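You operate a simulated robot arm through the tools that you are given. There is no shell and no other tool. Be economical: measure what you need, move in short steps, check, and stop when the job is done.

You run a simulated robot arm. Do the job below in one go: nothing can be reset, and whatever is moved stays where it is left.

Task
Fold both end flaps of the nested ream and put it on the outgoing mat.
Fine: blue and orange plates down till the flaps hold, then back, before the ream is lifted; the other reams stay.

It is judged by the outcome, as a careful person would: the job done as asked, and still so three seconds after it is handed in. It fails if anything else is knocked over, pushed out of place, dropped, spilled or broken. Flat cloth is picked up by pressing the open fingertips on it (5 to 10 N) and closing them slowly along it; thin cloth reads only 2 to 8 mm in the jaws.

Robot
A 6-joint arm with a two-finger parallel gripper, fixed in place. Base frame: the origin is at the foot of the arm, x ahead of it, y to its left, z up; the work surface is at about z = 0.8. Units: m, degrees, N and s.
With the tool pointing down near the work surface it reaches from about 0.24 to 0.64 m from the base axis. Its first joint turns from -66.0 to 66.0 degrees. Payload 2.7 kg.
Tool frame: the origin (TCP) lies between the finger pads and is the grasp point; the fingertips stand 0.023 m ahead of it; z points along the fingers, y is the line along which they close. The gripper opens to 0.094 m. The fingers are 0.038 m wide and 0.01 m thick; the gripper's body (0.054 by 0.096 m) begins 0.039 m behind the TCP.
Orientation is told as [roll, pitch, yaw] about the base's x, y, z axes, in that order, counted from this pose: with the fingers straight down and closing along the base's y, the tool's x points along the base's -x, its y along +y and its z along -z.

Tools
- The arm moves only by the tool send_rows. Its argument "series" is a list of rows, each a list of 2 entries, a list of its own where there are three numbers: the shift along the tool's x, y, z in m, then the turn, a rotation vector about the tool's x, y, z in degrees. In form: [[[tx, ty, tz], [wx, wy, wz]], ...]. A call has 1 to 10 rows; each row shifts and turns the commanded pose from where the row before left it, along the tool's axes as they then stand. "jaw" is the opening, from 0 (shut) to 1 (fully open), set as the call begins (left out, the last holds). A row lasts 0.2 s, in which the tool goes at most 0.05 m and 8.6 degrees; a call with a longer step from one row to the next is refused whole, and so is a gripper value outside its range. A pose out of reach is approached as far as the arm can. The call stops where the force on the tool passes 40 N (or 10 N more than at its start, if that is more) or the arm is blocked; 0.2 s more then pass. The fingers move at their own pace (about 0.045 m/s each) and stop on an object; they squeeze with about 41 N. The grip force told is the motor's: it shows also when the fingers shut on nothing. Time passes only in rows, and 0.2 s behind the last, so rows that do not move let the fingers close. It gives the time, the measured TCP pose, the force on the tool (base axes), the opening and the grip force at its end, in the units of the frame above (readings bear some noise).
- Cameras (640 x 400 px; columns grow to the right, rows downward): "scene" is fixed at [0.0695, -0.4389, 1.4272]; the picture's right is [0.79, -0.61, 0.00], its down [-0.30, -0.39, -0.87] and it looks along [0.53, 0.69, -0.50] (base axes); focal length 369 px, centre (320, 200). "wrist" rides on the gripper at [-0.039, 0, -0.044] in the tool frame; the picture's right is [0.00, -1.00, 0.00], its down [0.97, 0.00, -0.24] and it looks along [0.24, 0.00, 0.97] (tool axes); focal length 218 px, centre (320, 200).
- snapshot(camera): a new picture of that camera. The clock stands still meanwhile.
- pixel_to_xyz(camera, pixels): for up to 12 pixels [column, row] of the newest picture of that camera ("zoom" is the newest enlarged one), the place [x, y, z] in the base frame of the surface seen there, good to about 0.002 m, but the place of the scene camera against the robot may be out by one fixed shift of up to 0.025 m in any direction. The clock stands still meanwhile.
- zoom(camera, box): a new picture of the part [left, top, right, bottom] of that camera's present view, enlarged. The clock stands still meanwhile.
- close_job(): hands the job in; it is judged then, once.

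Go step by step. Measure first, check grasps and placings, and put right what went wrong. The budget is 80 turns and 38 pictures, counting those below and the enlarged ones. Unless the task says otherwise, let go and move clear before handing in, and close with one line.

The tools are called by a JSON object that holds its "name" and its "arguments". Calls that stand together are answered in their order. send_rows: Moves the arm, as the interface text tells. Its arguments: {"type":"object","properties":{"series":{"type":"array","items":{"type":"array"}},"jaw":{"type":"number"}},"required":["series"]} The other tools are called the same way: snapshot (camera) takes a picture; pixel_to_xyz (camera, pixels) gives the place of the surface under pixels of a picture; zoom (camera, box) takes an enlarged picture of a part of a camera's view; close_job () hands the job in.

At the start:

```text
time: 0.0
eef_pos: [0.3397, 0.0956, 1.195]
orientation: [0.0, 0.0, 0.1]
wrist_force: [0.4, 0.1, 0.4]
finger_gap: 0.0942
gripper_force: 0.1
```

scene: 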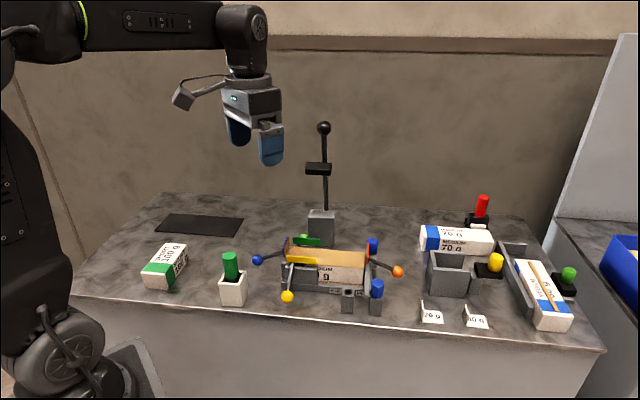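
wrist: 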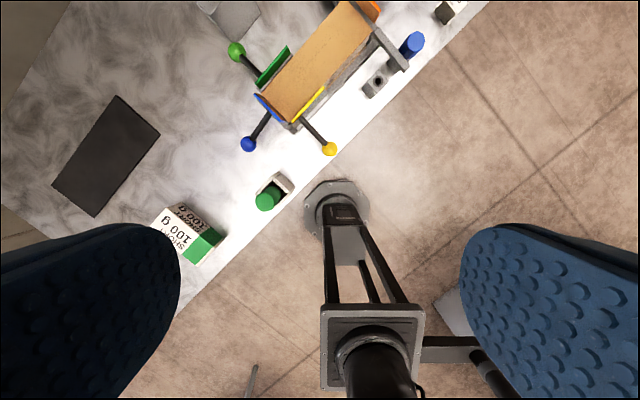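

The scene shows a ream in a nest around (325,265) with four knobbed levers: blue (257,259), yellow (287,296), green (305,240) and orange (398,271). I'll zoom in on it.

{"name": "zoom", "arguments": {"camera": "scene", "box": [240, 210, 420, 322]}}

{"name": "zoom", "arguments": {"camera": "scene", "box": [400, 180, 600, 340]}}

{"name": "zoom", "arguments": {"camera": "wrist", "box": [200, 0, 460, 162]}}

```text
3.56 times, centred on (330, 266) of scene
```

zoom: 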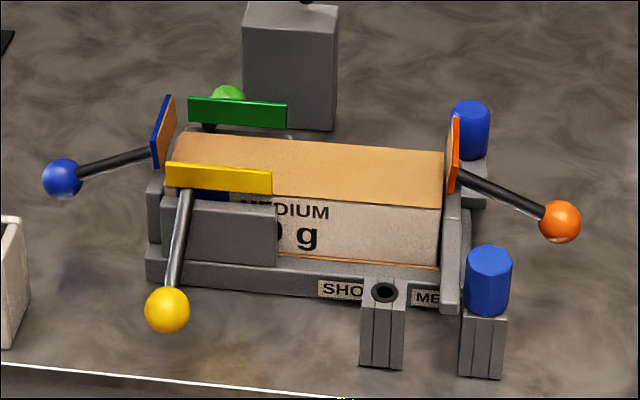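

```text
2.50 times, centred on (500, 260) of scene
```

zoom: 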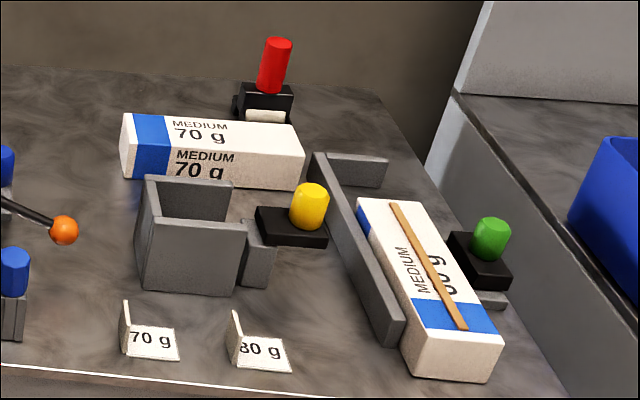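

```text
2.46 times, centred on (330, 81) of wrist
```

zoom: 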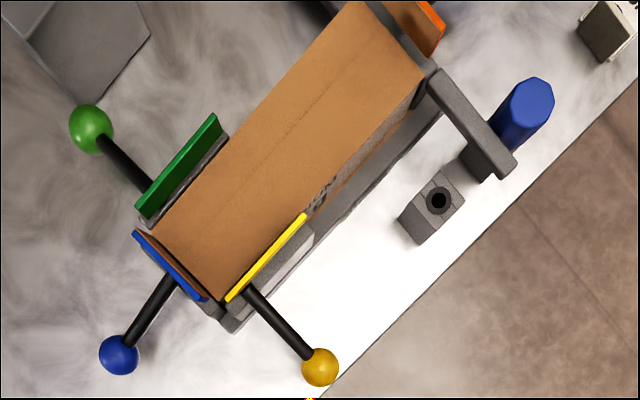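

The wrist zoom shows blue knob (118,355), orange plate (430,25), yellow knob (320,367), green knob (90,128). Measuring them, plus the mat and same points from the scene camera.

{"name": "pixel_to_xyz", "arguments": {"camera": "zoom", "pixels": [[118, 352], [136, 233], [198, 297], [160, 245], [230, 300], [345, 5], [425, 75], [320, 365], [90, 125], [430, 10], [438, 200], [300, 120]]}}

{"name": "pixel_to_xyz", "arguments": {"camera": "wrist", "pixels": [[118, 97], [159, 133], [95, 216], [53, 184], [248, 144], [205, 245], [240, 20], [178, 225]]}}

{"name": "pixel_to_xyz", "arguments": {"camera": "scene", "pixels": [[257, 259], [398, 271], [287, 295], [290, 249], [365, 253], [363, 267], [367, 245], [324, 128], [318, 169], [322, 212], [375, 286], [200, 224]]}}

```text
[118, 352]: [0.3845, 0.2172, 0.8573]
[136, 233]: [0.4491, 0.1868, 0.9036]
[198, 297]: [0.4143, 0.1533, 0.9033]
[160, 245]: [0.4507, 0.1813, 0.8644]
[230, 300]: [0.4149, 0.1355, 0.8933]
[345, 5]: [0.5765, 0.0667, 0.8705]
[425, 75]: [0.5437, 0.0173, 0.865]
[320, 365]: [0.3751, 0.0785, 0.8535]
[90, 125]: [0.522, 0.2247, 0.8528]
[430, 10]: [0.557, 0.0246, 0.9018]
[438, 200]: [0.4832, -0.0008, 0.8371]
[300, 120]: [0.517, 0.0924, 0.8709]
```

```text
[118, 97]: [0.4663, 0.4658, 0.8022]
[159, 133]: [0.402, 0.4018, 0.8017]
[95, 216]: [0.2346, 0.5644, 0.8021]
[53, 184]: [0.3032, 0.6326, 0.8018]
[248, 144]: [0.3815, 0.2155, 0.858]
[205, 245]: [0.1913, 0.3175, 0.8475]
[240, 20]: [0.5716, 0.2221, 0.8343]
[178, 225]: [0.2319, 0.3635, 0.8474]
```

```text
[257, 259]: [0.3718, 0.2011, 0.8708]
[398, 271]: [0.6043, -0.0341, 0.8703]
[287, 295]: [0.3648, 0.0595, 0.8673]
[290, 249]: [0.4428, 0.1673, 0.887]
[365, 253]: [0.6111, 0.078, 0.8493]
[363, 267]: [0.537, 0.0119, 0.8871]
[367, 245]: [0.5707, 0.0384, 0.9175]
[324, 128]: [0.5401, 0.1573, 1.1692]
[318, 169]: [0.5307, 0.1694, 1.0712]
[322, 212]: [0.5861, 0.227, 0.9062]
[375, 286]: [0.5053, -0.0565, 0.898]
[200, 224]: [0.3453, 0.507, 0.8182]
```

Ream axis runs roughly at -43° in the base (blue end (0.43,0.17), orange end (0.56,0.04)), and a tall lever with a ball stands behind. I'll move the wrist camera for a better view, keeping off the lever.

{"name": "send_rows", "arguments": {"series": [[[-0.035, -0.02, 0.01], [0, 0, 0]], [[-0.035, -0.02, 0.01], [0, 0, 0]], [[-0.03, -0.02, 0.01], [0, 0, 0]], [[0, 0, 0], [0, 0, 0]]]}}

{"name": "snapshot", "arguments": {"camera": "wrist"}}

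{"name": "zoom", "arguments": {"camera": "scene", "box": [250, 100, 410, 260]}}

```text
time: 1.0
eef_pos: [0.4402, 0.0354, 1.1628]
orientation: [-0.1, 0.0, -0.1]
wrist_force: [0.8, 0.0, 0.6]
finger_gap: 0.0939
gripper_force: 0.1
```

```text
32 pictures are left
```

wrist: 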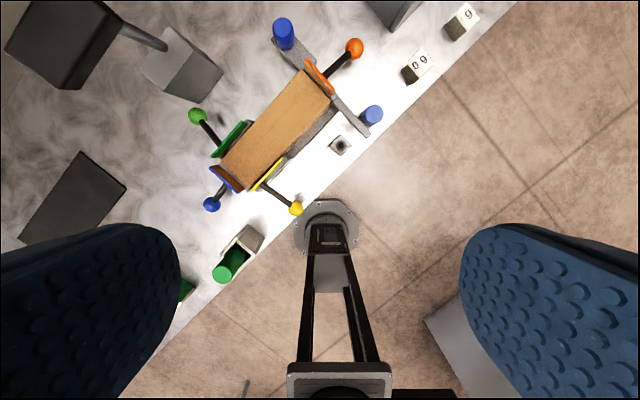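

```text
2.50 times, centred on (330, 180) of scene
```

zoom: 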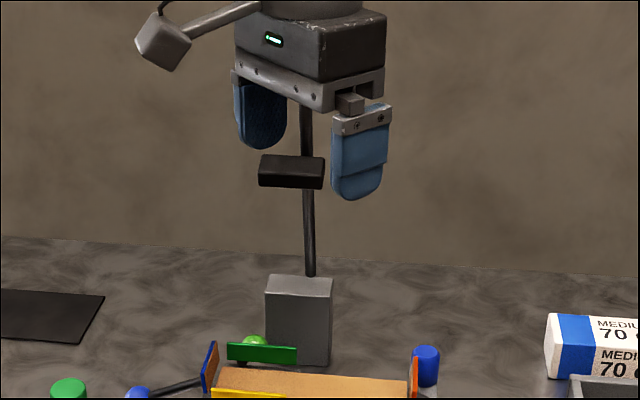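

{"name": "zoom", "arguments": {"camera": "wrist", "box": [190, 10, 400, 220]}}

{"name": "pixel_to_xyz", "arguments": {"camera": "wrist", "pixels": [[60, 40], [95, 5], [45, 88], [120, 30], [150, 45], [165, 50], [185, 60], [195, 95], [354, 47], [283, 30], [372, 112], [296, 209]]}}

```text
1.90 times, centred on (295, 115) of wrist
```

zoom: 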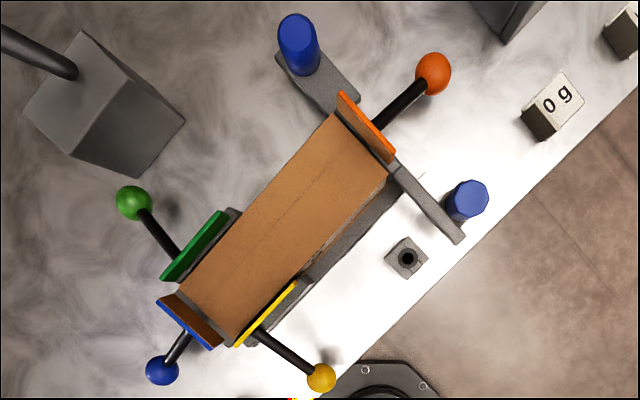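

```text
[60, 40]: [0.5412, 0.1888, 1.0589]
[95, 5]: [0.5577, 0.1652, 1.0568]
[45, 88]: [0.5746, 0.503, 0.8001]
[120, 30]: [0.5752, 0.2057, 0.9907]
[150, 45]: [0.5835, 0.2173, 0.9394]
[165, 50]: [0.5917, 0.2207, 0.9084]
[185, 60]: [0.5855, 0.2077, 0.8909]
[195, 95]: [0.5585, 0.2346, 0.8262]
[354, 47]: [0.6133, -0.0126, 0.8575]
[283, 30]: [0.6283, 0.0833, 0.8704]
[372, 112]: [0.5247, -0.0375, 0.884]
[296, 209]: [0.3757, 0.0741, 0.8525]
```

The orange knob is at (0.613,-0.013,0.857), and the tall lever leans toward the ream, with its collar at about (0.55,0.18,1.06), so I'll keep clear of it. Next I'll measure plates and ream edges in this wrist zoom.

{"name": "pixel_to_xyz", "arguments": {"camera": "zoom", "pixels": [[341, 94], [393, 157], [160, 303], [212, 347], [340, 122], [380, 180], [190, 290], [230, 330], [435, 68], [162, 368], [175, 312], [365, 130]]}}

{"name": "pixel_to_xyz", "arguments": {"camera": "zoom", "pixels": [[378, 120], [400, 100], [186, 335], [175, 352], [295, 285], [222, 214], [240, 235], [290, 172], [345, 232], [330, 255], [456, 240], [240, 343]]}}

{"name": "zoom", "arguments": {"camera": "scene", "box": [340, 230, 410, 300]}}

{"name": "zoom", "arguments": {"camera": "scene", "box": [250, 225, 320, 295]}}

```text
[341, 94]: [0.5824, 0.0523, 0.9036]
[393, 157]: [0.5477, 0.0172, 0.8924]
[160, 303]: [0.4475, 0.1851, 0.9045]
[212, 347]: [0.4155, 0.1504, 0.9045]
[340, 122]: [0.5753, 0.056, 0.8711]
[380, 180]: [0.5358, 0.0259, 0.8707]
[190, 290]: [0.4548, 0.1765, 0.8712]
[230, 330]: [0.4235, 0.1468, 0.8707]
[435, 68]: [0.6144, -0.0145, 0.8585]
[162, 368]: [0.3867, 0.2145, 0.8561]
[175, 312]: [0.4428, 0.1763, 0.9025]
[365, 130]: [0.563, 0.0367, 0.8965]
```

```text
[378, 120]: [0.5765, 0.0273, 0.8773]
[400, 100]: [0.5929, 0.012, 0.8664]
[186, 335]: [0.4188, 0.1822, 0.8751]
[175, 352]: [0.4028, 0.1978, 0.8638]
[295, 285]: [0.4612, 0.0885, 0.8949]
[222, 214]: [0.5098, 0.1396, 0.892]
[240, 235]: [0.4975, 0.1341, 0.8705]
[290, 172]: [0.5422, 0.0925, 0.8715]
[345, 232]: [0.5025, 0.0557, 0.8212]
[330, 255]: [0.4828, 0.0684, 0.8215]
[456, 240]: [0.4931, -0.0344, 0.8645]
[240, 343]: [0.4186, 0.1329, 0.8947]
```

```text
5.71 times, centred on (375, 265) of scene
```

zoom: 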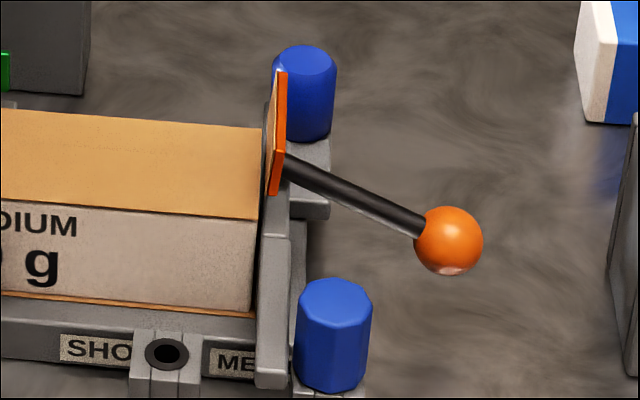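

```text
5.71 times, centred on (285, 260) of scene
```

zoom: 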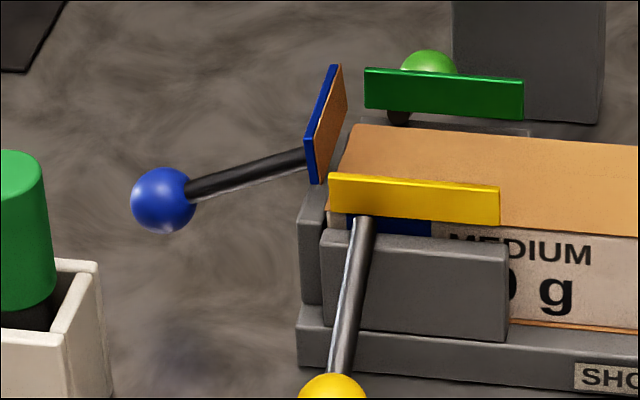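

Hinges sit at about z 0.872 and the knobs at about z 0.847, roughly 0.07 m outboard of them. Before moving in I'll check the box hanging off the gripper (seen around (290,110)) and the neighbours near the knobs.

{"name": "snapshot", "arguments": {"camera": "scene"}}

{"name": "pixel_to_xyz", "arguments": {"camera": "scene", "pixels": [[315, 111], [293, 110], [325, 115], [370, 112], [230, 262], [232, 285], [430, 262], [430, 285], [377, 290], [372, 244], [340, 104], [365, 125]]}}

```text
27 pictures are left
```

scene: 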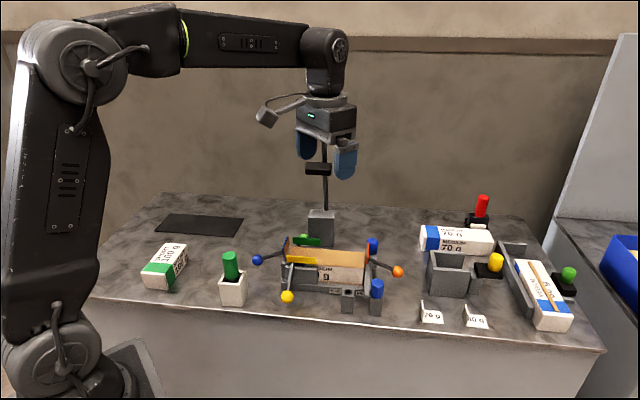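

```text
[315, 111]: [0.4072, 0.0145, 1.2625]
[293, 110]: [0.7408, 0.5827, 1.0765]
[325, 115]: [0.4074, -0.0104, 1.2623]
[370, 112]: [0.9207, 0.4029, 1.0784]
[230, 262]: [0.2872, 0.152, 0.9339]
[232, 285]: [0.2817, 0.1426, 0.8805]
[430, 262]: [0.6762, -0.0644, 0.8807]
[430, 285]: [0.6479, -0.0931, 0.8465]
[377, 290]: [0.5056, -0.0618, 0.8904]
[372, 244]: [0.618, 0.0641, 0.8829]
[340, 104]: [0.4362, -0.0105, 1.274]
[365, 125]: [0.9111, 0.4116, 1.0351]
```

I still need the box at (267,117) and the cable arm, and the depths there.

{"name": "pixel_to_xyz", "arguments": {"camera": "scene", "pixels": [[267, 117], [262, 112], [272, 122], [282, 103], [300, 98], [325, 98], [328, 75], [340, 50], [320, 110], [238, 255], [222, 275], [245, 285]]}}

```text
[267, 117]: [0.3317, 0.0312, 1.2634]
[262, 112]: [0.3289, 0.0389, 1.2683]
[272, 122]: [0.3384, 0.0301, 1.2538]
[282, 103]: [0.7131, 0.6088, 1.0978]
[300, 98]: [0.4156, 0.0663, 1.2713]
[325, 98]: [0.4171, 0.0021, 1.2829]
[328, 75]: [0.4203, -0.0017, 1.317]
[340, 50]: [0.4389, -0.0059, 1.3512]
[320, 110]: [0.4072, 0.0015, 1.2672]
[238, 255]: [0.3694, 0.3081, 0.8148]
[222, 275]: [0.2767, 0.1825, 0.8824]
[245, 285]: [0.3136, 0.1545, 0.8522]
```

The hanging box rides about 0.10 m to the tool's +x and 0.08 m above the TCP, which leaves enough clearance. I'll yaw to -46° to line up with the ream, then move above the blue knob, target (0.3835, 0.2195).

{"name": "send_rows", "arguments": {"series": [[[0, 0, 0], [0, 0, 7.67]], [[0, 0, 0], [0, 0, 7.67]], [[0, 0, 0], [0, 0, 7.67]], [[0, 0, 0], [0, 0, 7.67]], [[0, 0, 0], [0, 0, 7.67]], [[0, 0, 0], [0, 0, 7.65]], [[0.043, 0.0218, 0], [0, 0, 0]], [[0.043, 0.0218, 0], [0, 0, 0]], [[0.043, 0.0218, 0], [0, 0, 0]], [[0.0428, 0.0217, 0], [0, 0, 0]]], "jaw": 0.55}}

{"name": "send_rows", "arguments": {"series": [[[0, 0, 0.045], [0, 0, 0]], [[0, 0, 0.045], [0, 0, 0]], [[0, 0, 0.045], [0, 0, 0]], [[0, 0, 0.045], [0, 0, 0]], [[0, 0, 0.02], [0, 0, 0]], [[0, 0, 0], [0, 0, 0]]]}}

{"name": "snapshot", "arguments": {"camera": "wrist"}}

```text
time: 3.2
eef_pos: [0.3821, 0.2187, 1.1645]
orientation: [0.0, 0.0, -46.1]
wrist_force: [-1.0, 0.3, 0.5]
finger_gap: 0.0517
gripper_force: 0.1
```

```text
time: 4.6
eef_pos: [0.3824, 0.2196, 0.963]
orientation: [0.0, -0.1, -46.0]
wrist_force: [0.2, 0.4, -0.6]
finger_gap: 0.0517
gripper_force: 0.0
```

```text
26 pictures are left
```

wrist: 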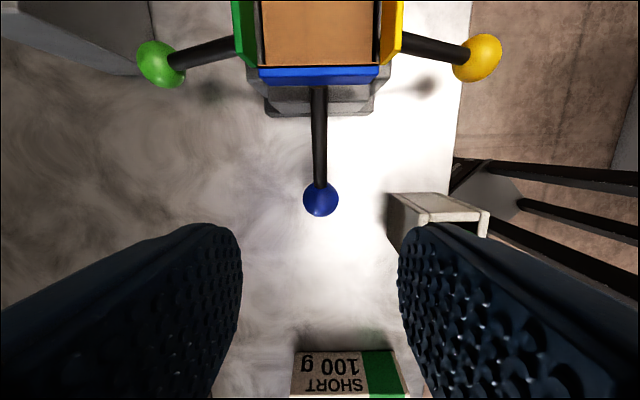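

The view is well aligned: the knob at (321,199) is centred between the fingers and the pot sits behind the right finger. Checking the positions.

{"name": "pixel_to_xyz", "arguments": {"camera": "wrist", "pixels": [[321, 199], [313, 188], [320, 78], [320, 68], [318, 90], [395, 200], [440, 205], [395, 235], [268, 85], [380, 85], [318, 150], [440, 195]]}}

```text
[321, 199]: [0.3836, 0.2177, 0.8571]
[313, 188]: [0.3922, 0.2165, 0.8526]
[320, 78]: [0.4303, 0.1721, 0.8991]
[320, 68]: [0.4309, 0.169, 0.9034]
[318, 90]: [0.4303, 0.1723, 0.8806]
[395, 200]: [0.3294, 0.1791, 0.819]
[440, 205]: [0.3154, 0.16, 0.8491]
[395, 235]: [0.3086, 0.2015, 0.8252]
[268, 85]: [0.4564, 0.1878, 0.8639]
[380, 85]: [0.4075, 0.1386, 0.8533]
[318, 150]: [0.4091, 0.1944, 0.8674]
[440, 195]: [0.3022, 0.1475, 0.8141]
```

The knob centre works out at (0.382, 0.220, 0.845), right under the TCP. I'll go down 0.117 and close on it.

{"name": "send_rows", "arguments": {"series": [[[0, 0, 0.04], [0, 0, 0]], [[0, 0, 0.04], [0, 0, 0]], [[0, 0, 0.025], [0, 0, 0]], [[0, 0, 0.012], [0, 0, 0]], [[0, 0, 0], [0, 0, 0]]]}}

{"name": "send_rows", "arguments": {"series": [[[0, 0, 0], [0, 0, 0]], [[0, 0, 0], [0, 0, 0]], [[0, 0, 0], [0, 0, 0]]], "jaw": 0.0}}

{"name": "snapshot", "arguments": {"camera": "wrist"}}

```text
time: 5.8
eef_pos: [0.3831, 0.2202, 0.8455]
orientation: [0.1, -0.1, -45.9]
wrist_force: [0.1, 0.2, 0.4]
finger_gap: 0.0517
gripper_force: 0.0
```

```text
time: 6.6
eef_pos: [0.3817, 0.2175, 0.8453]
orientation: [-0.1, 0.1, -46.0]
wrist_force: [-5.2, -5.0, 0.6]
finger_gap: 0.0272
gripper_force: 44.8
```

```text
25 pictures are left
```

wrist: 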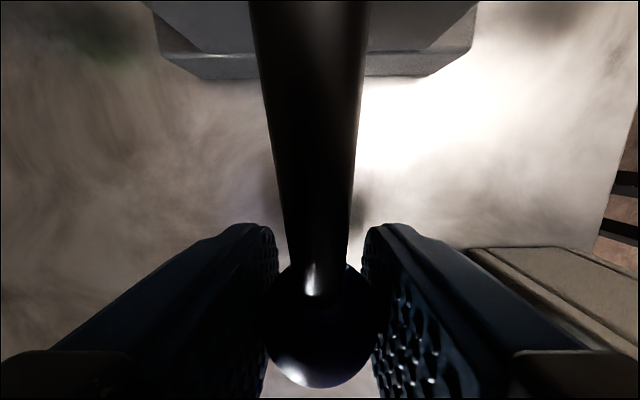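

The blue knob is held (27 mm gap). I'll start the arc about the hinge at (u 0.178, z 0.874), first 45° in small rows.

{"name": "send_rows", "arguments": {"series": [[[0.003, -0.001, -0.0095], [0, 0, 0]], [[0.002, 0, -0.0096], [0, 0, 0]], [[0, 0, -0.0099], [0, 0, 0]], [[0, 0, -0.0099], [0, 0, 0]], [[-0.002, 0, -0.0096], [0, 0, 0]], [[-0.003, 0, -0.0095], [0, 0, 0]]]}}

{"name": "snapshot", "arguments": {"camera": "scene"}}

```text
time: 8.0
eef_pos: [0.3807, 0.2185, 0.9037]
orientation: [0.1, 0.0, -46.1]
wrist_force: [-6.8, 17.0, -11.3]
finger_gap: 0.0269
gripper_force: 45.3
```

```text
24 pictures are left
```

scene: 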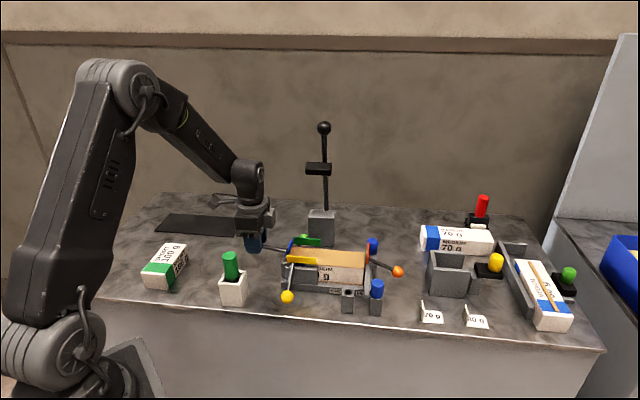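

The plate is turning. The tool feels 17 N outward, so the hinge is a bit higher than I assumed (about z 0.88). I'll correct the arc outward and continue to about 45° up.

{"name": "send_rows", "arguments": {"series": [[[0.003, 0, -0.005], [0, 0, 0]], [[-0.0025, 0, -0.0055], [0, 0, 0]], [[-0.0027, 0, -0.005], [0, 0, 0]], [[-0.0055, 0, -0.0085], [0, 0, 0]], [[-0.0069, 0, -0.0077], [0, 0, 0]]]}}

{"name": "zoom", "arguments": {"camera": "scene", "box": [220, 190, 360, 310]}}

```text
time: 9.2
eef_pos: [0.3915, 0.2089, 0.9386]
orientation: [0.1, 0.1, -45.9]
wrist_force: [-10.6, 23.3, -0.4]
finger_gap: 0.0275
gripper_force: 45.3
```

```text
3.33 times, centred on (290, 250) of scene
```

zoom: 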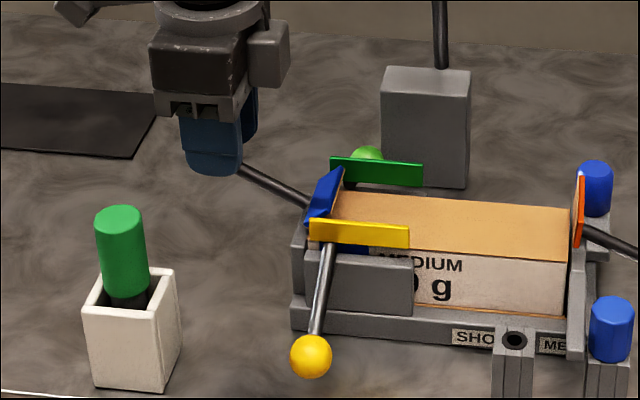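

The plate is about 60° over and the readings fit a hinge near (u 0.188, z 0.88) with radius 0.087. I'll continue on that arc toward 90°.

{"name": "send_rows", "arguments": {"series": [[[-0.0045, 0, -0.006], [0, 0, 0]], [[-0.0048, 0, -0.0056], [0, 0, 0]], [[-0.0049, 0, -0.0036], [0, 0, 0]], [[-0.0049, 0, -0.0035], [0, 0, 0]]]}}

{"name": "zoom", "arguments": {"camera": "scene", "box": [240, 200, 350, 300]}}

```text
time: 10.2
eef_pos: [0.4057, 0.1958, 0.9552]
orientation: [0.0, 0.1, -46.1]
wrist_force: [-3.0, 23.7, -1.8]
finger_gap: 0.027
gripper_force: 45.2
```

```text
4.00 times, centred on (295, 250) of scene
```

zoom: 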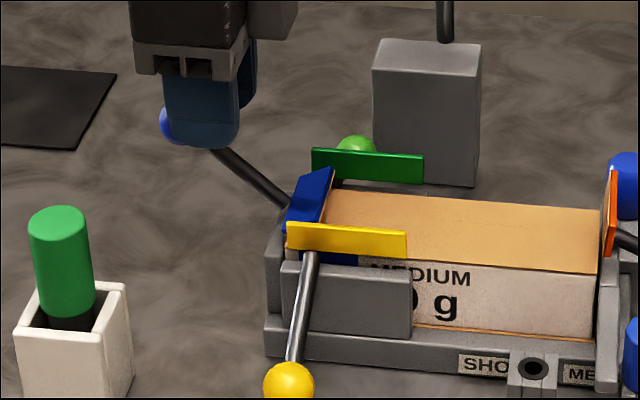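

The blue knob peeks out at (168,125), left of the fingers, so it is slipping toward the outer pad edge. Measuring where knob and plate really are.

{"name": "pixel_to_xyz", "arguments": {"camera": "zoom", "pixels": [[168, 125], [230, 162], [255, 183], [280, 202], [325, 172], [300, 220], [315, 180], [292, 205]]}}

{"name": "snapshot", "arguments": {"camera": "wrist"}}

{"name": "pixel_to_xyz", "arguments": {"camera": "wrist", "pixels": [[320, 300], [320, 250], [320, 200], [320, 100], [320, 50], [320, 10]]}}

```text
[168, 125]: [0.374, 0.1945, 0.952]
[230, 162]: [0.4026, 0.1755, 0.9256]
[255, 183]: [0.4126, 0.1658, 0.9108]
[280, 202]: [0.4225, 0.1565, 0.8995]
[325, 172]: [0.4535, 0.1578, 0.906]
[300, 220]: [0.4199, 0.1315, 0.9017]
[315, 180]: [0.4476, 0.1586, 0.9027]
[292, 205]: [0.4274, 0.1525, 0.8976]
```

```text
21 pictures are left
```

wrist: 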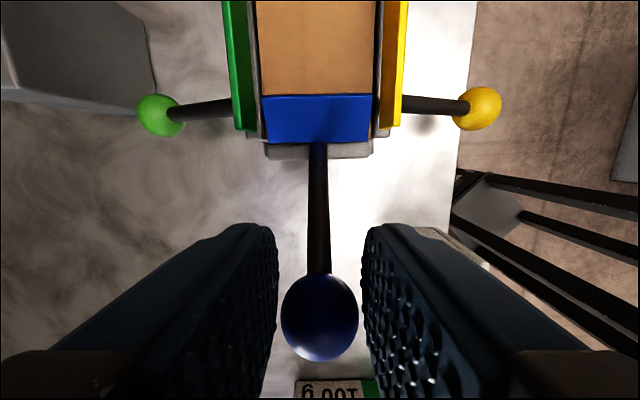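

```text
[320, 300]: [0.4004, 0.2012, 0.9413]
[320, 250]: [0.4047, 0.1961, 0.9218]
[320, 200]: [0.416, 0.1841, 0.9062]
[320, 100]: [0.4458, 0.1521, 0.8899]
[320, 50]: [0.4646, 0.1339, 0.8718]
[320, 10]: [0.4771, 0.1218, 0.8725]
```

The knob has slid to the fingertips: its centre is about (u 0.126, z 0.932), with the TCP at (0.141, 0.955), so the hinge is near (u 0.178, z 0.876). I'll open, see whether the plate stays, and regrip properly.

{"name": "send_rows", "arguments": {"series": [[[0, 0, 0], [0, 0, 0]], [[0, 0, 0], [0, 0, 0]]], "jaw": 0.5}}

{"name": "snapshot", "arguments": {"camera": "wrist"}}

{"name": "pixel_to_xyz", "arguments": {"camera": "wrist", "pixels": [[320, 310], [320, 250], [320, 200], [320, 100], [320, 130]]}}

```text
time: 10.8
eef_pos: [0.4055, 0.1937, 0.9556]
orientation: [-0.1, -0.1, -46.1]
wrist_force: [-0.3, 0.6, -0.3]
finger_gap: 0.0467
gripper_force: 0.2
```

```text
20 pictures are left
```

wrist: 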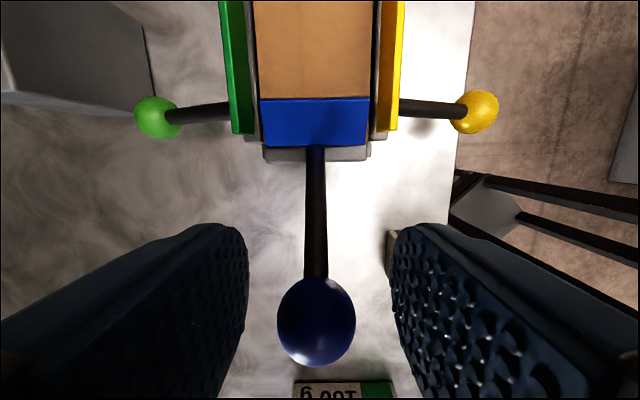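

```text
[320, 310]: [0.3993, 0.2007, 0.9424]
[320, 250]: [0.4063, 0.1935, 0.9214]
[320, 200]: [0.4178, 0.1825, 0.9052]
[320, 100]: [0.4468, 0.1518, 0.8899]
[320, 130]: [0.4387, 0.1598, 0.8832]
```

The plate stays put by friction, so I can regrip. Lowering onto the knob centre and closing.

{"name": "send_rows", "arguments": {"series": [[[0.0075, 0.001, 0.0125], [0, 0, 0]], [[0.0075, 0, 0.0125], [0, 0, 0]], [[0, 0, 0], [0, 0, 0]]]}}

{"name": "send_rows", "arguments": {"series": [[[0, 0, 0], [0, 0, 0]], [[0, 0, 0], [0, 0, 0]]], "jaw": 0.0}}

{"name": "send_rows", "arguments": {"series": [[[-0.005, 0, -0.004], [0, 0, 0]], [[-0.005, 0, -0.004], [0, 0, 0]], [[-0.0055, 0, -0.0033], [0, 0, 0]], [[-0.0056, 0, -0.003], [0, 0, 0]], [[0, 0, 0], [0, 0, 0]]]}}

{"name": "snapshot", "arguments": {"camera": "wrist"}}

{"name": "pixel_to_xyz", "arguments": {"camera": "wrist", "pixels": [[320, 320], [320, 280], [320, 250], [320, 200], [320, 100], [320, 70], [320, 40], [320, 10]]}}

```text
time: 11.6
eef_pos: [0.3955, 0.2067, 0.9296]
orientation: [-0.1, -0.1, -46.0]
wrist_force: [0.5, 0.9, -0.3]
finger_gap: 0.0469
gripper_force: 0.1
```

```text
time: 12.2
eef_pos: [0.396, 0.2075, 0.9299]
orientation: [0.0, 0.0, -46.0]
wrist_force: [-2.2, -1.4, -1.2]
finger_gap: 0.027
gripper_force: 38.4
```

```text
time: 13.4
eef_pos: [0.409, 0.1907, 0.9452]
orientation: [0.0, 0.0, -46.0]
wrist_force: [-15.4, 9.4, 0.4]
finger_gap: 0.0269
gripper_force: 44.3
```

```text
19 pictures are left
```

wrist: 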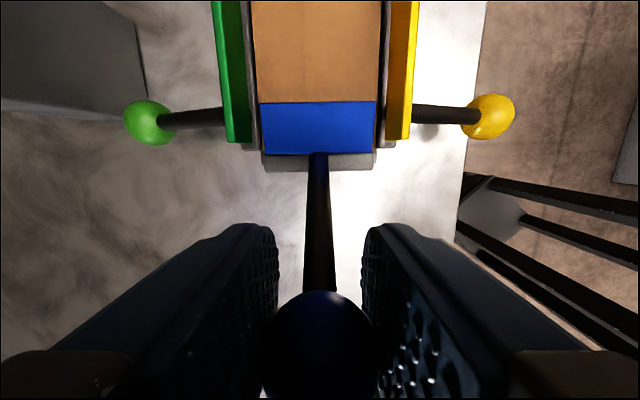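

```text
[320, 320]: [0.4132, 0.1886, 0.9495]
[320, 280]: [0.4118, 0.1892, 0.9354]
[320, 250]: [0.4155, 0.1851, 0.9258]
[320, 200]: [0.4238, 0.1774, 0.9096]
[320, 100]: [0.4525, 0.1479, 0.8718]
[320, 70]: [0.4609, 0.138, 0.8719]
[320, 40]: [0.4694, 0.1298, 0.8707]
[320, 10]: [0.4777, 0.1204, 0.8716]
```

The lever is now at about 57° (some 83° of fold) and the plate is nearly flat. I'll push the last bit until it stops firmly.

{"name": "send_rows", "arguments": {"series": [[[-0.004, 0, -0.002], [0, 0, 0]], [[-0.004, 0, -0.0015], [0, 0, 0]], [[-0.004, 0, -0.001], [0, 0, 0]], [[0, 0, 0], [0, 0, 0]], [[0, 0, 0], [0, 0, 0]]]}}

{"name": "zoom", "arguments": {"camera": "scene", "box": [240, 200, 350, 300]}}

```text
time: 14.6
eef_pos: [0.4177, 0.1821, 0.9473]
orientation: [0.1, 0.0, -45.9]
wrist_force: [-15.2, 9.9, 6.4]
finger_gap: 0.0268
gripper_force: 45.2
```

```text
4.00 times, centred on (295, 250) of scene
```

zoom: 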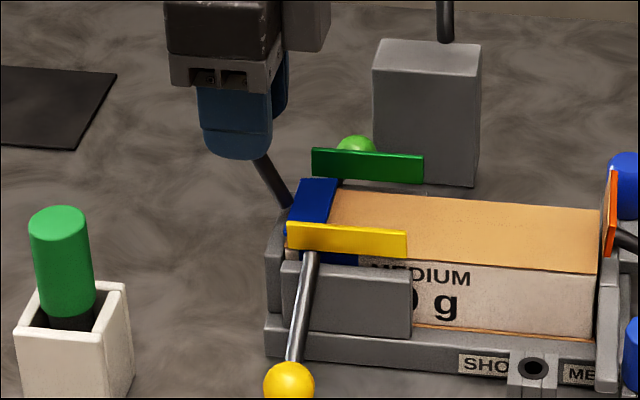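

The plate looks flat now. One more small push to see if the force rises against the stop.

{"name": "send_rows", "arguments": {"series": [[[-0.003, 0, -0.0007], [0, 0, 0]], [[-0.003, 0, -0.0005], [0, 0, 0]], [[0, 0, 0], [0, 0, 0]], [[0, 0, 0], [0, 0, 0]]]}}

{"name": "snapshot", "arguments": {"camera": "wrist"}}

{"name": "pixel_to_xyz", "arguments": {"camera": "wrist", "pixels": [[320, 320], [320, 280], [320, 250], [320, 200], [320, 155], [320, 130], [320, 115], [320, 95]]}}

```text
time: 15.6
eef_pos: [0.4229, 0.177, 0.9503]
orientation: [0.1, -0.1, -46.1]
wrist_force: [-12.4, 12.1, 6.9]
finger_gap: 0.0269
gripper_force: 45.1
```

```text
17 pictures are left
```

wrist: 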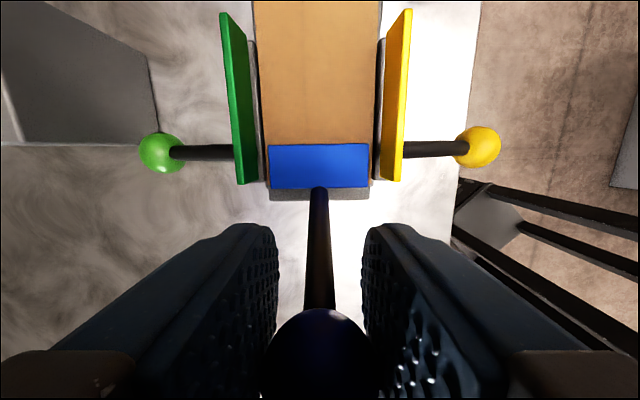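

```text
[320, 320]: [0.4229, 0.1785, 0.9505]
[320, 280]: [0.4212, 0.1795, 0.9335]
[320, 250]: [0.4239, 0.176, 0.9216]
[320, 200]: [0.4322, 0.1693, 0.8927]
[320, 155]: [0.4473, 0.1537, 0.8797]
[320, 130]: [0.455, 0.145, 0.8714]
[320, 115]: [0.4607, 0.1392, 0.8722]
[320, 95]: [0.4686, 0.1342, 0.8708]
```

The lever is at about 70° and the plate appears to lie on the ream. Checking that it is level.

{"name": "pixel_to_xyz", "arguments": {"camera": "wrist", "pixels": [[300, 149], [300, 160], [300, 170], [300, 180], [345, 149], [345, 165], [345, 182]]}}

```text
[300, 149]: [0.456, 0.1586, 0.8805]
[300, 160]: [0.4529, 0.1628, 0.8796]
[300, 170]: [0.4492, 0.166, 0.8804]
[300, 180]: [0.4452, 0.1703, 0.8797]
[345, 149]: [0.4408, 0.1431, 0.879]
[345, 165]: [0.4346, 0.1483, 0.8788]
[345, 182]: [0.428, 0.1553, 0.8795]
```

The plate is level at z 0.880 on the ream top (0.871). Holding for a second, then releasing to recentre on the knob before swinging it back.

{"name": "send_rows", "arguments": {"series": [[[0, 0, 0], [0, 0, 0]], [[0, 0, 0], [0, 0, 0]], [[0, 0, 0], [0, 0, 0]], [[0, 0, 0], [0, 0, 0]], [[0, 0, 0], [0, 0, 0]]]}}

{"name": "send_rows", "arguments": {"series": [[[0, 0, 0], [0, 0, 0]], [[0, 0, 0], [0, 0, 0]], [[0.006, 0, 0.003], [0, 0, 0]], [[0.006, 0, 0.003], [0, 0, 0]], [[0, 0, 0], [0, 0, 0]]], "jaw": 0.5}}

{"name": "send_rows", "arguments": {"series": [[[0, 0, 0], [0, 0, 0]], [[0, 0, 0], [0, 0, 0]], [[0, 0, 0], [0, 0, 0]]], "jaw": 0.0}}

```text
time: 16.8
eef_pos: [0.4238, 0.1779, 0.9499]
orientation: [0.0, -0.2, -46.0]
wrist_force: [-6.7, 11.6, 8.8]
finger_gap: 0.0273
gripper_force: 44.9
```

```text
time: 18.0
eef_pos: [0.4143, 0.1865, 0.9428]
orientation: [0.0, -0.1, -46.0]
wrist_force: [0.3, 0.3, 0.1]
finger_gap: 0.047
gripper_force: 0.2
```

```text
time: 18.8
eef_pos: [0.4152, 0.1865, 0.9437]
orientation: [0.0, 0.0, -46.0]
wrist_force: [3.7, 3.0, -2.6]
finger_gap: 0.027
gripper_force: 45.1
```

Regripped at the knob. Swinging it back along the arc, hinge (u 0.178, z 0.876).

{"name": "send_rows", "arguments": {"series": [[[0.0105, 0, 0.0015], [0, 0, 0]], [[0.0098, 0, 0.004], [0, 0, 0]], [[0.0078, 0, 0.006], [0, 0, 0]], [[0.0068, 0, 0.0075], [0, 0, 0]], [[0.0058, 0, 0.008], [0, 0, 0]], [[0.005, 0, 0.0088], [0, 0, 0]], [[0.0059, 0, 0.019], [0, 0, 0]], [[0, 0, 0], [0, 0, 0]]]}}

{"name": "send_rows", "arguments": {"series": [[[0.0006, 0, 0.01], [0, 0, 0]], [[0.0003, 0, 0.0098], [0, 0, 0]], [[-0.003, 0, 0.012], [0, 0, 0]], [[-0.0033, 0, 0.0115], [0, 0, 0]], [[0, 0, 0], [0, 0, 0]]]}}

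{"name": "zoom", "arguments": {"camera": "scene", "box": [230, 200, 350, 300]}}

```text
time: 20.6
eef_pos: [0.3771, 0.2246, 0.8889]
orientation: [-0.1, -0.1, -46.1]
wrist_force: [-15.8, 2.6, 16.2]
finger_gap: 0.0273
gripper_force: 45.3
```

```text
time: 21.8
eef_pos: [0.3811, 0.2199, 0.8455]
orientation: [-0.2, 0.1, -46.0]
wrist_force: [-24.0, 11.0, 7.5]
finger_gap: 0.027
gripper_force: 44.8
```

```text
4.00 times, centred on (290, 250) of scene
```

zoom: 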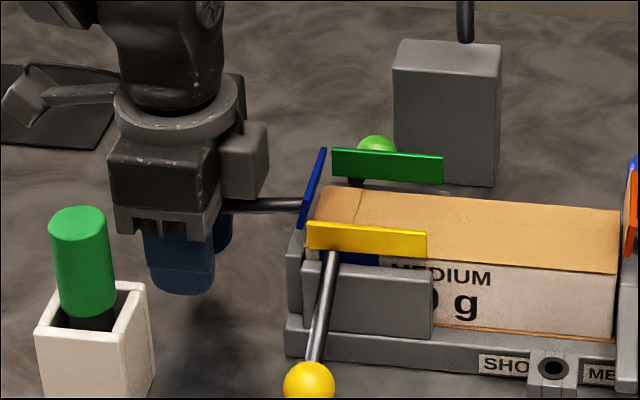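

The flap stays down on the ream and the blue plate is back nearly upright. I'll release, rise and see how far back it really is.

{"name": "send_rows", "arguments": {"series": [[[0, 0, 0], [0, 0, 0]], [[0, 0, 0], [0, 0, 0]], [[0, 0, -0.04], [0, 0, 0]], [[0, 0, -0.05], [0, 0, 0]], [[0, 0, -0.028], [0, 0, 0]], [[0, 0, 0], [0, 0, 0]]], "jaw": 0.5}}

{"name": "snapshot", "arguments": {"camera": "wrist"}}

{"name": "pixel_to_xyz", "arguments": {"camera": "wrist", "pixels": [[320, 199], [320, 180], [320, 150], [320, 120], [290, 70], [290, 76], [290, 55], [290, 45]]}}

```text
time: 23.2
eef_pos: [0.3818, 0.2204, 0.9629]
orientation: [0.0, 0.0, -46.0]
wrist_force: [0.1, -0.3, 0.5]
finger_gap: 0.0469
gripper_force: 0.1
```

```text
15 pictures are left
```

wrist: 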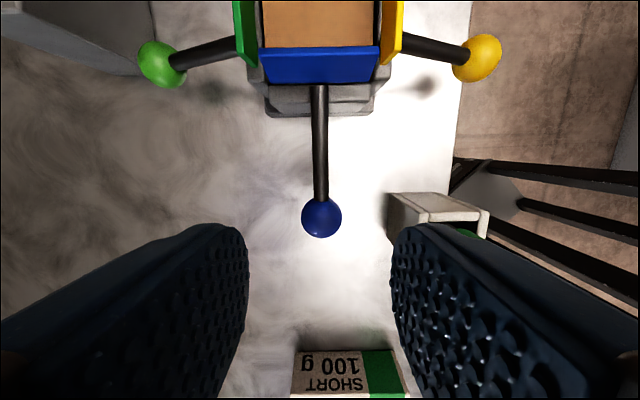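

```text
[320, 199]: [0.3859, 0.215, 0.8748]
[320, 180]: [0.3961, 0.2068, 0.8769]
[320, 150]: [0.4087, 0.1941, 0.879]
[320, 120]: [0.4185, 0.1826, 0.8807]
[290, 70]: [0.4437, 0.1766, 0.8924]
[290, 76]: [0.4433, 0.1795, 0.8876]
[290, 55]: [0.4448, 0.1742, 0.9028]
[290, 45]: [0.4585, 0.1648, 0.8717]
```

The lever is only about level, around 17° short of its start. I'll shut the fingers and press the knob down with the tips, back to its initial height (knob top z 0.857).

{"name": "send_rows", "arguments": {"series": [[[0, 0, 0], [0, 0, 0]], [[0, 0, 0], [0, 0, 0]], [[0, 0, 0.03], [0, 0, 0]], [[0, 0, 0.022], [0, 0, 0]], [[0, 0, 0.01], [0, 0, 0]], [[0, 0, 0.01], [0, 0, 0]], [[0, 0, 0.007], [0, 0, 0]], [[0, 0, 0.005], [0, 0, 0]], [[0, 0, 0], [0, 0, 0]]], "jaw": 0.0}}

{"name": "send_rows", "arguments": {"series": [[[0, 0, -0.04], [0, 0, 0]], [[0, 0, -0.044], [0, 0, 0]], [[0, 0, 0], [0, 0, 0]]]}}

{"name": "snapshot", "arguments": {"camera": "wrist"}}

{"name": "pixel_to_xyz", "arguments": {"camera": "wrist", "pixels": [[320, 199], [320, 180], [320, 150], [320, 120], [290, 70], [290, 76], [290, 65], [290, 45]]}}

```text
time: 25.2
eef_pos: [0.3826, 0.2195, 0.8811]
orientation: [0.2, -0.1, -46.0]
wrist_force: [-11.0, -0.8, 34.2]
finger_gap: 0.0
gripper_force: 40.8
```

```text
time: 26.0
eef_pos: [0.3822, 0.2211, 0.9627]
orientation: [0.0, -0.1, -45.9]
wrist_force: [0.6, -0.6, -0.3]
finger_gap: 0.0
gripper_force: 41.3
```

```text
14 pictures are left
```

wrist: 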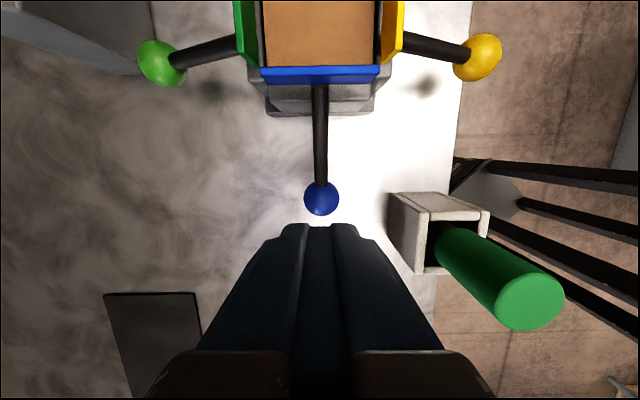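

```text
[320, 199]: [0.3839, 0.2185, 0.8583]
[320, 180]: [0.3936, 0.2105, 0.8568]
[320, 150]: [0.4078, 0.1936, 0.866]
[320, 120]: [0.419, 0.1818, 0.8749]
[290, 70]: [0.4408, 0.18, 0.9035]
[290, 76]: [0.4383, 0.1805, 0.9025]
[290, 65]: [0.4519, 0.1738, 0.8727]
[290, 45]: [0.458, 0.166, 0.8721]
```

The blue plate is fully back, knob at its original height and flap down. Now I'll travel along the ream to above the orange knob (0.618, -0.015), bowing away from the tall lever.

{"name": "send_rows", "arguments": {"series": [[[0, 0, -0.017], [0, 0, 0]], [[-0.04175, -0.0125, 0], [0, 0, 0]], [[-0.04175, -0.0125, 0], [0, 0, 0]], [[-0.04175, 0, 0], [0, 0, 0]], [[-0.04175, 0, 0], [0, 0, 0]], [[-0.04175, 0, 0], [0, 0, 0]], [[-0.04175, 0, 0], [0, 0, 0]], [[-0.04175, 0.015, 0], [0, 0, 0]], [[-0.04175, 0.0155, 0.017], [0, 0, 0]], [[0, 0, 0], [0, 0, 0]]], "jaw": 0.5}}

{"name": "snapshot", "arguments": {"camera": "wrist"}}

{"name": "pixel_to_xyz", "arguments": {"camera": "wrist", "pixels": [[320, 199], [320, 205], [320, 230], [320, 260], [320, 185], [310, 300], [310, 330]]}}

```text
time: 28.2
eef_pos: [0.6178, -0.0162, 0.963]
orientation: [-0.1, 0.1, -46.0]
wrist_force: [-0.9, 0.3, -0.7]
finger_gap: 0.047
gripper_force: 0.1
```

```text
13 pictures are left
```

wrist: 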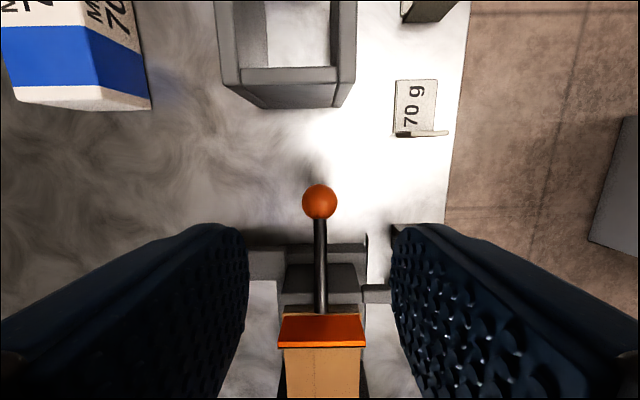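

```text
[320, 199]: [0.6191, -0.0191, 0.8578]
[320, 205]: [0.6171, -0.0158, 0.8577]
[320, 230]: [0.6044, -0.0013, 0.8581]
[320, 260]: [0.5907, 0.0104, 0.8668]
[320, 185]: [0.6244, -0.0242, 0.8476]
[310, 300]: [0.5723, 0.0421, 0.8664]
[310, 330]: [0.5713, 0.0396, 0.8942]
```

The knob (319,202) is centred under the gripper. I'll descend, grip, and swing along the mirrored arc to about 74°.

{"name": "send_rows", "arguments": {"series": [[[0, 0, 0.04], [0, 0, 0]], [[0, 0, 0.04], [0, 0, 0]], [[0, 0, 0.025], [0, 0, 0]], [[0, 0, 0.012], [0, 0, 0]], [[0, 0, 0], [0, 0, 0]]]}}

{"name": "send_rows", "arguments": {"series": [[[0, 0, 0], [0, 0, 0]], [[0, 0, 0], [0, 0, 0]], [[0, 0, 0], [0, 0, 0]]], "jaw": 0.0}}

{"name": "send_rows", "arguments": {"series": [[[-0.003, 0, -0.0085], [0, 0, 0]], [[-0.0024, 0, -0.0093], [0, 0, 0]], [[-0.001, 0, -0.0099], [0, 0, 0]], [[0.0001, 0, -0.0099], [0, 0, 0]], [[0.0016, 0, -0.0098], [0, 0, 0]], [[0.0027, 0, -0.0097], [0, 0, 0]], [[0.004, 0, -0.009], [0, 0, 0]], [[0.0052, 0, -0.0087], [0, 0, 0]], [[0.0062, 0, -0.0077], [0, 0, 0]], [[0.0073, 0, -0.0069], [0, 0, 0]]]}}

{"name": "snapshot", "arguments": {"camera": "wrist"}}

{"name": "pixel_to_xyz", "arguments": {"camera": "wrist", "pixels": [[320, 330], [320, 300], [320, 275], [320, 350], [320, 370], [320, 390]]}}

```text
time: 29.4
eef_pos: [0.6183, -0.0185, 0.8455]
orientation: [0.0, 0.0, -46.0]
wrist_force: [0.7, 0.5, -0.9]
finger_gap: 0.0468
gripper_force: 0.1
```

```text
time: 30.2
eef_pos: [0.6192, -0.0171, 0.8465]
orientation: [0.0, 0.0, -46.0]
wrist_force: [4.0, 2.7, -2.2]
finger_gap: 0.0268
gripper_force: 45.1
```

```text
time: 32.4
eef_pos: [0.6055, -0.0046, 0.9377]
orientation: [0.3, -0.4, -46.0]
wrist_force: [18.8, -16.0, 3.2]
finger_gap: 0.0273
gripper_force: 45.1
```

```text
12 pictures are left
```

wrist: 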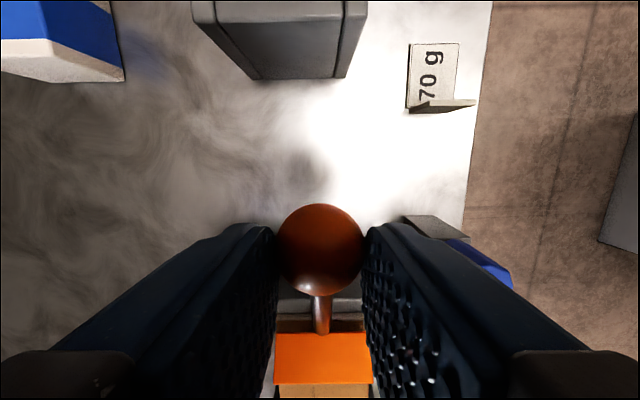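

```text
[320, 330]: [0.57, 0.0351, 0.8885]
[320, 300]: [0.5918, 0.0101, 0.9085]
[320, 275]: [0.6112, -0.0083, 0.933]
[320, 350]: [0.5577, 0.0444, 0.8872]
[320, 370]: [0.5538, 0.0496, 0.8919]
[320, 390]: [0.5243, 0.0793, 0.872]
```

The knob has crept about 10 mm outward in the pads (centre roughly u 0.434, z 0.925) with around 62° done. I'll open, recentre, regrip and continue to the flat.

{"name": "send_rows", "arguments": {"series": [[[0, 0, 0], [0, 0, 0]], [[0, 0, 0], [0, 0, 0]], [[-0.007, 0, 0.006], [0, 0, 0]], [[-0.006, 0, 0.006], [0, 0, 0]], [[0, 0, 0], [0, 0, 0]]], "jaw": 0.5}}

{"name": "send_rows", "arguments": {"series": [[[0, 0, 0], [0, 0, 0]], [[0, 0, 0], [0, 0, 0]], [[0, 0, 0], [0, 0, 0]]], "jaw": 0.0}}

{"name": "send_rows", "arguments": {"series": [[[0.0056, 0, -0.006], [0, 0, 0]], [[0.006, 0, -0.0055], [0, 0, 0]], [[0.0068, 0, -0.0045], [0, 0, 0]], [[0.007, 0, -0.004], [0, 0, 0]], [[0.0078, 0, -0.0028], [0, 0, 0]], [[0.0078, 0, -0.002], [0, 0, 0]], [[0.004, 0, -0.0005], [0, 0, 0]], [[0, 0, 0], [0, 0, 0]], [[0, 0, 0], [0, 0, 0]]]}}

{"name": "snapshot", "arguments": {"camera": "wrist"}}

{"name": "pixel_to_xyz", "arguments": {"camera": "wrist", "pixels": [[320, 330], [320, 300], [320, 275], [320, 350], [320, 365], [320, 375], [320, 385], [320, 395]]}}

```text
time: 33.6
eef_pos: [0.6135, -0.0112, 0.9243]
orientation: [0.0, -0.1, -46.0]
wrist_force: [-0.1, -0.2, -0.2]
finger_gap: 0.047
gripper_force: 0.1
```

```text
time: 34.4
eef_pos: [0.6121, -0.0112, 0.924]
orientation: [0.0, 0.0, -46.0]
wrist_force: [-0.9, -1.6, 0.0]
finger_gap: 0.0269
gripper_force: 45.0
```

```text
time: 36.4
eef_pos: [0.5839, 0.0176, 0.9507]
orientation: [0.0, -0.4, -46.0]
wrist_force: [9.0, -18.9, 20.5]
finger_gap: 0.0272
gripper_force: 44.7
```

```text
11 pictures are left
```

wrist: 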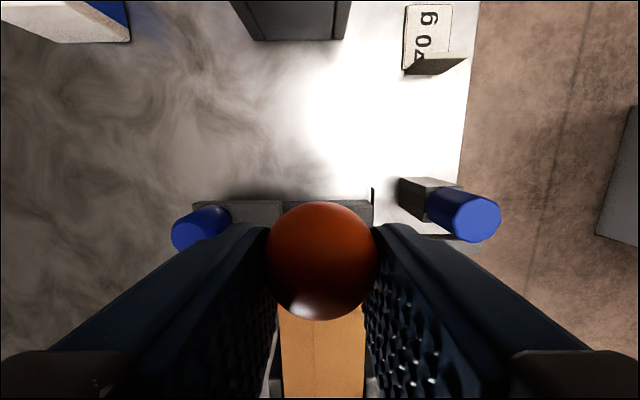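

```text
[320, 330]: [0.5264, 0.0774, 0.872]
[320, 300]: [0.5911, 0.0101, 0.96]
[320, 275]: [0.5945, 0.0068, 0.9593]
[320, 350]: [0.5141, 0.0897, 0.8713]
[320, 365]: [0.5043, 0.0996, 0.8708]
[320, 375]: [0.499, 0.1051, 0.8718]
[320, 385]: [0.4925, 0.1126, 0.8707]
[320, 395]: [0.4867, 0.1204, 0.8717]
```

The plate is hidden behind the knob in this view. I'll look from the scene camera.

{"name": "zoom", "arguments": {"camera": "scene", "box": [310, 210, 410, 300]}}

{"name": "pixel_to_xyz", "arguments": {"camera": "zoom", "pixels": [[300, 220], [310, 200], [330, 200], [350, 210], [330, 230]]}}

```text
4.44 times, centred on (360, 255) of scene
```

zoom: 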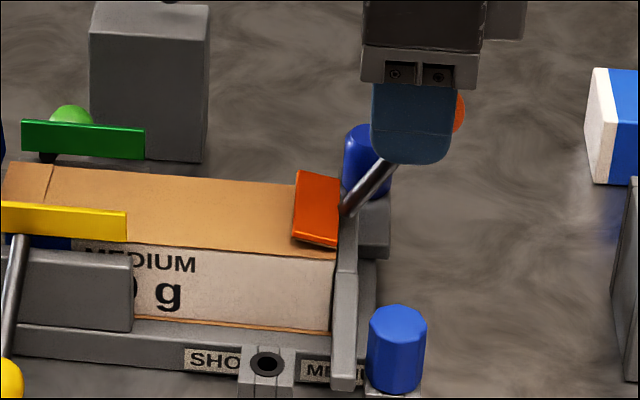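

```text
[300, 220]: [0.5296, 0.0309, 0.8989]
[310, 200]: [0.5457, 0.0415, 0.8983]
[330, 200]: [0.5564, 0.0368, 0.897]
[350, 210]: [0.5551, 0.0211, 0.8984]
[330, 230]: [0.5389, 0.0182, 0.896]
```

The orange plate is within several degrees of flat. I'll push on a bit more and hold.

{"name": "send_rows", "arguments": {"series": [[[0.004, 0, 0.0005], [0, 0, 0]], [[0.004, 0, 0.0005], [0, 0, 0]], [[0.004, 0, 0.0005], [0, 0, 0]], [[0.003, 0, 0.0005], [0, 0, 0]], [[0, 0, 0], [0, 0, 0]], [[0, 0, 0], [0, 0, 0]], [[0, 0, 0], [0, 0, 0]]]}}

{"name": "zoom", "arguments": {"camera": "scene", "box": [310, 210, 410, 300]}}

{"name": "pixel_to_xyz", "arguments": {"camera": "zoom", "pixels": [[300, 220], [305, 200], [315, 200], [325, 200], [335, 200], [330, 230], [310, 230]]}}

```text
time: 38.0
eef_pos: [0.5726, 0.0301, 0.949]
orientation: [0.0, -0.4, -45.9]
wrist_force: [4.5, -20.8, 21.0]
finger_gap: 0.0267
gripper_force: 44.8
```

```text
4.44 times, centred on (360, 255) of scene
```

zoom: 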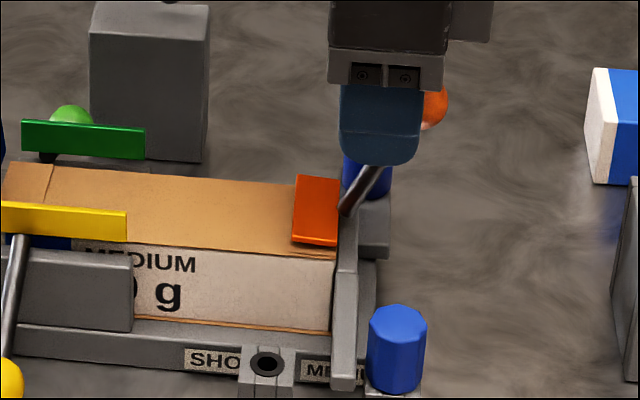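

```text
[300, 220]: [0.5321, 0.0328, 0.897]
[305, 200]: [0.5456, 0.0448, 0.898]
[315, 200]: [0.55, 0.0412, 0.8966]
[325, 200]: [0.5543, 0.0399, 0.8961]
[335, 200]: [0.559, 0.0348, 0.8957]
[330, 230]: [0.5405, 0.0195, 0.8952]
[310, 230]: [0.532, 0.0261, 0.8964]
```

The plate still shows a slight slope (inner edge about 2 mm high), and the knob has slipped to the pad edge. I'll regrip on the knob centre at about (u 0.404, z 0.944) and finish the press.

{"name": "send_rows", "arguments": {"series": [[[0, 0, 0], [0, 0, 0]], [[0, 0, 0], [0, 0, 0]], [[-0.014, 0, 0.002], [0, 0, 0]], [[-0.014, 0, 0.003], [0, 0, 0]], [[0, 0, 0], [0, 0, 0]]], "jaw": 0.5}}

{"name": "snapshot", "arguments": {"camera": "wrist"}}

{"name": "pixel_to_xyz", "arguments": {"camera": "wrist", "pixels": [[320, 250], [320, 300], [320, 330], [320, 345], [320, 360], [320, 375], [320, 390]]}}

```text
time: 39.2
eef_pos: [0.5901, 0.0108, 0.9417]
orientation: [0.0, 0.0, -46.0]
wrist_force: [-0.7, 0.4, -0.2]
finger_gap: 0.0468
gripper_force: 0.1
```

```text
8 pictures are left
```

wrist: 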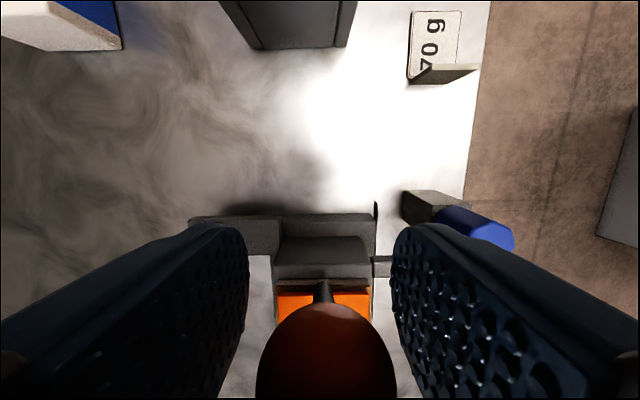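

```text
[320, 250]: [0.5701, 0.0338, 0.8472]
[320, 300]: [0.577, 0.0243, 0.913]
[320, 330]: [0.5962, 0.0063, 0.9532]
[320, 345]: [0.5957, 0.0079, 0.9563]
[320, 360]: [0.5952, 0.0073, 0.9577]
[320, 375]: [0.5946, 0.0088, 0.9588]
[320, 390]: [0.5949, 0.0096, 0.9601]
```

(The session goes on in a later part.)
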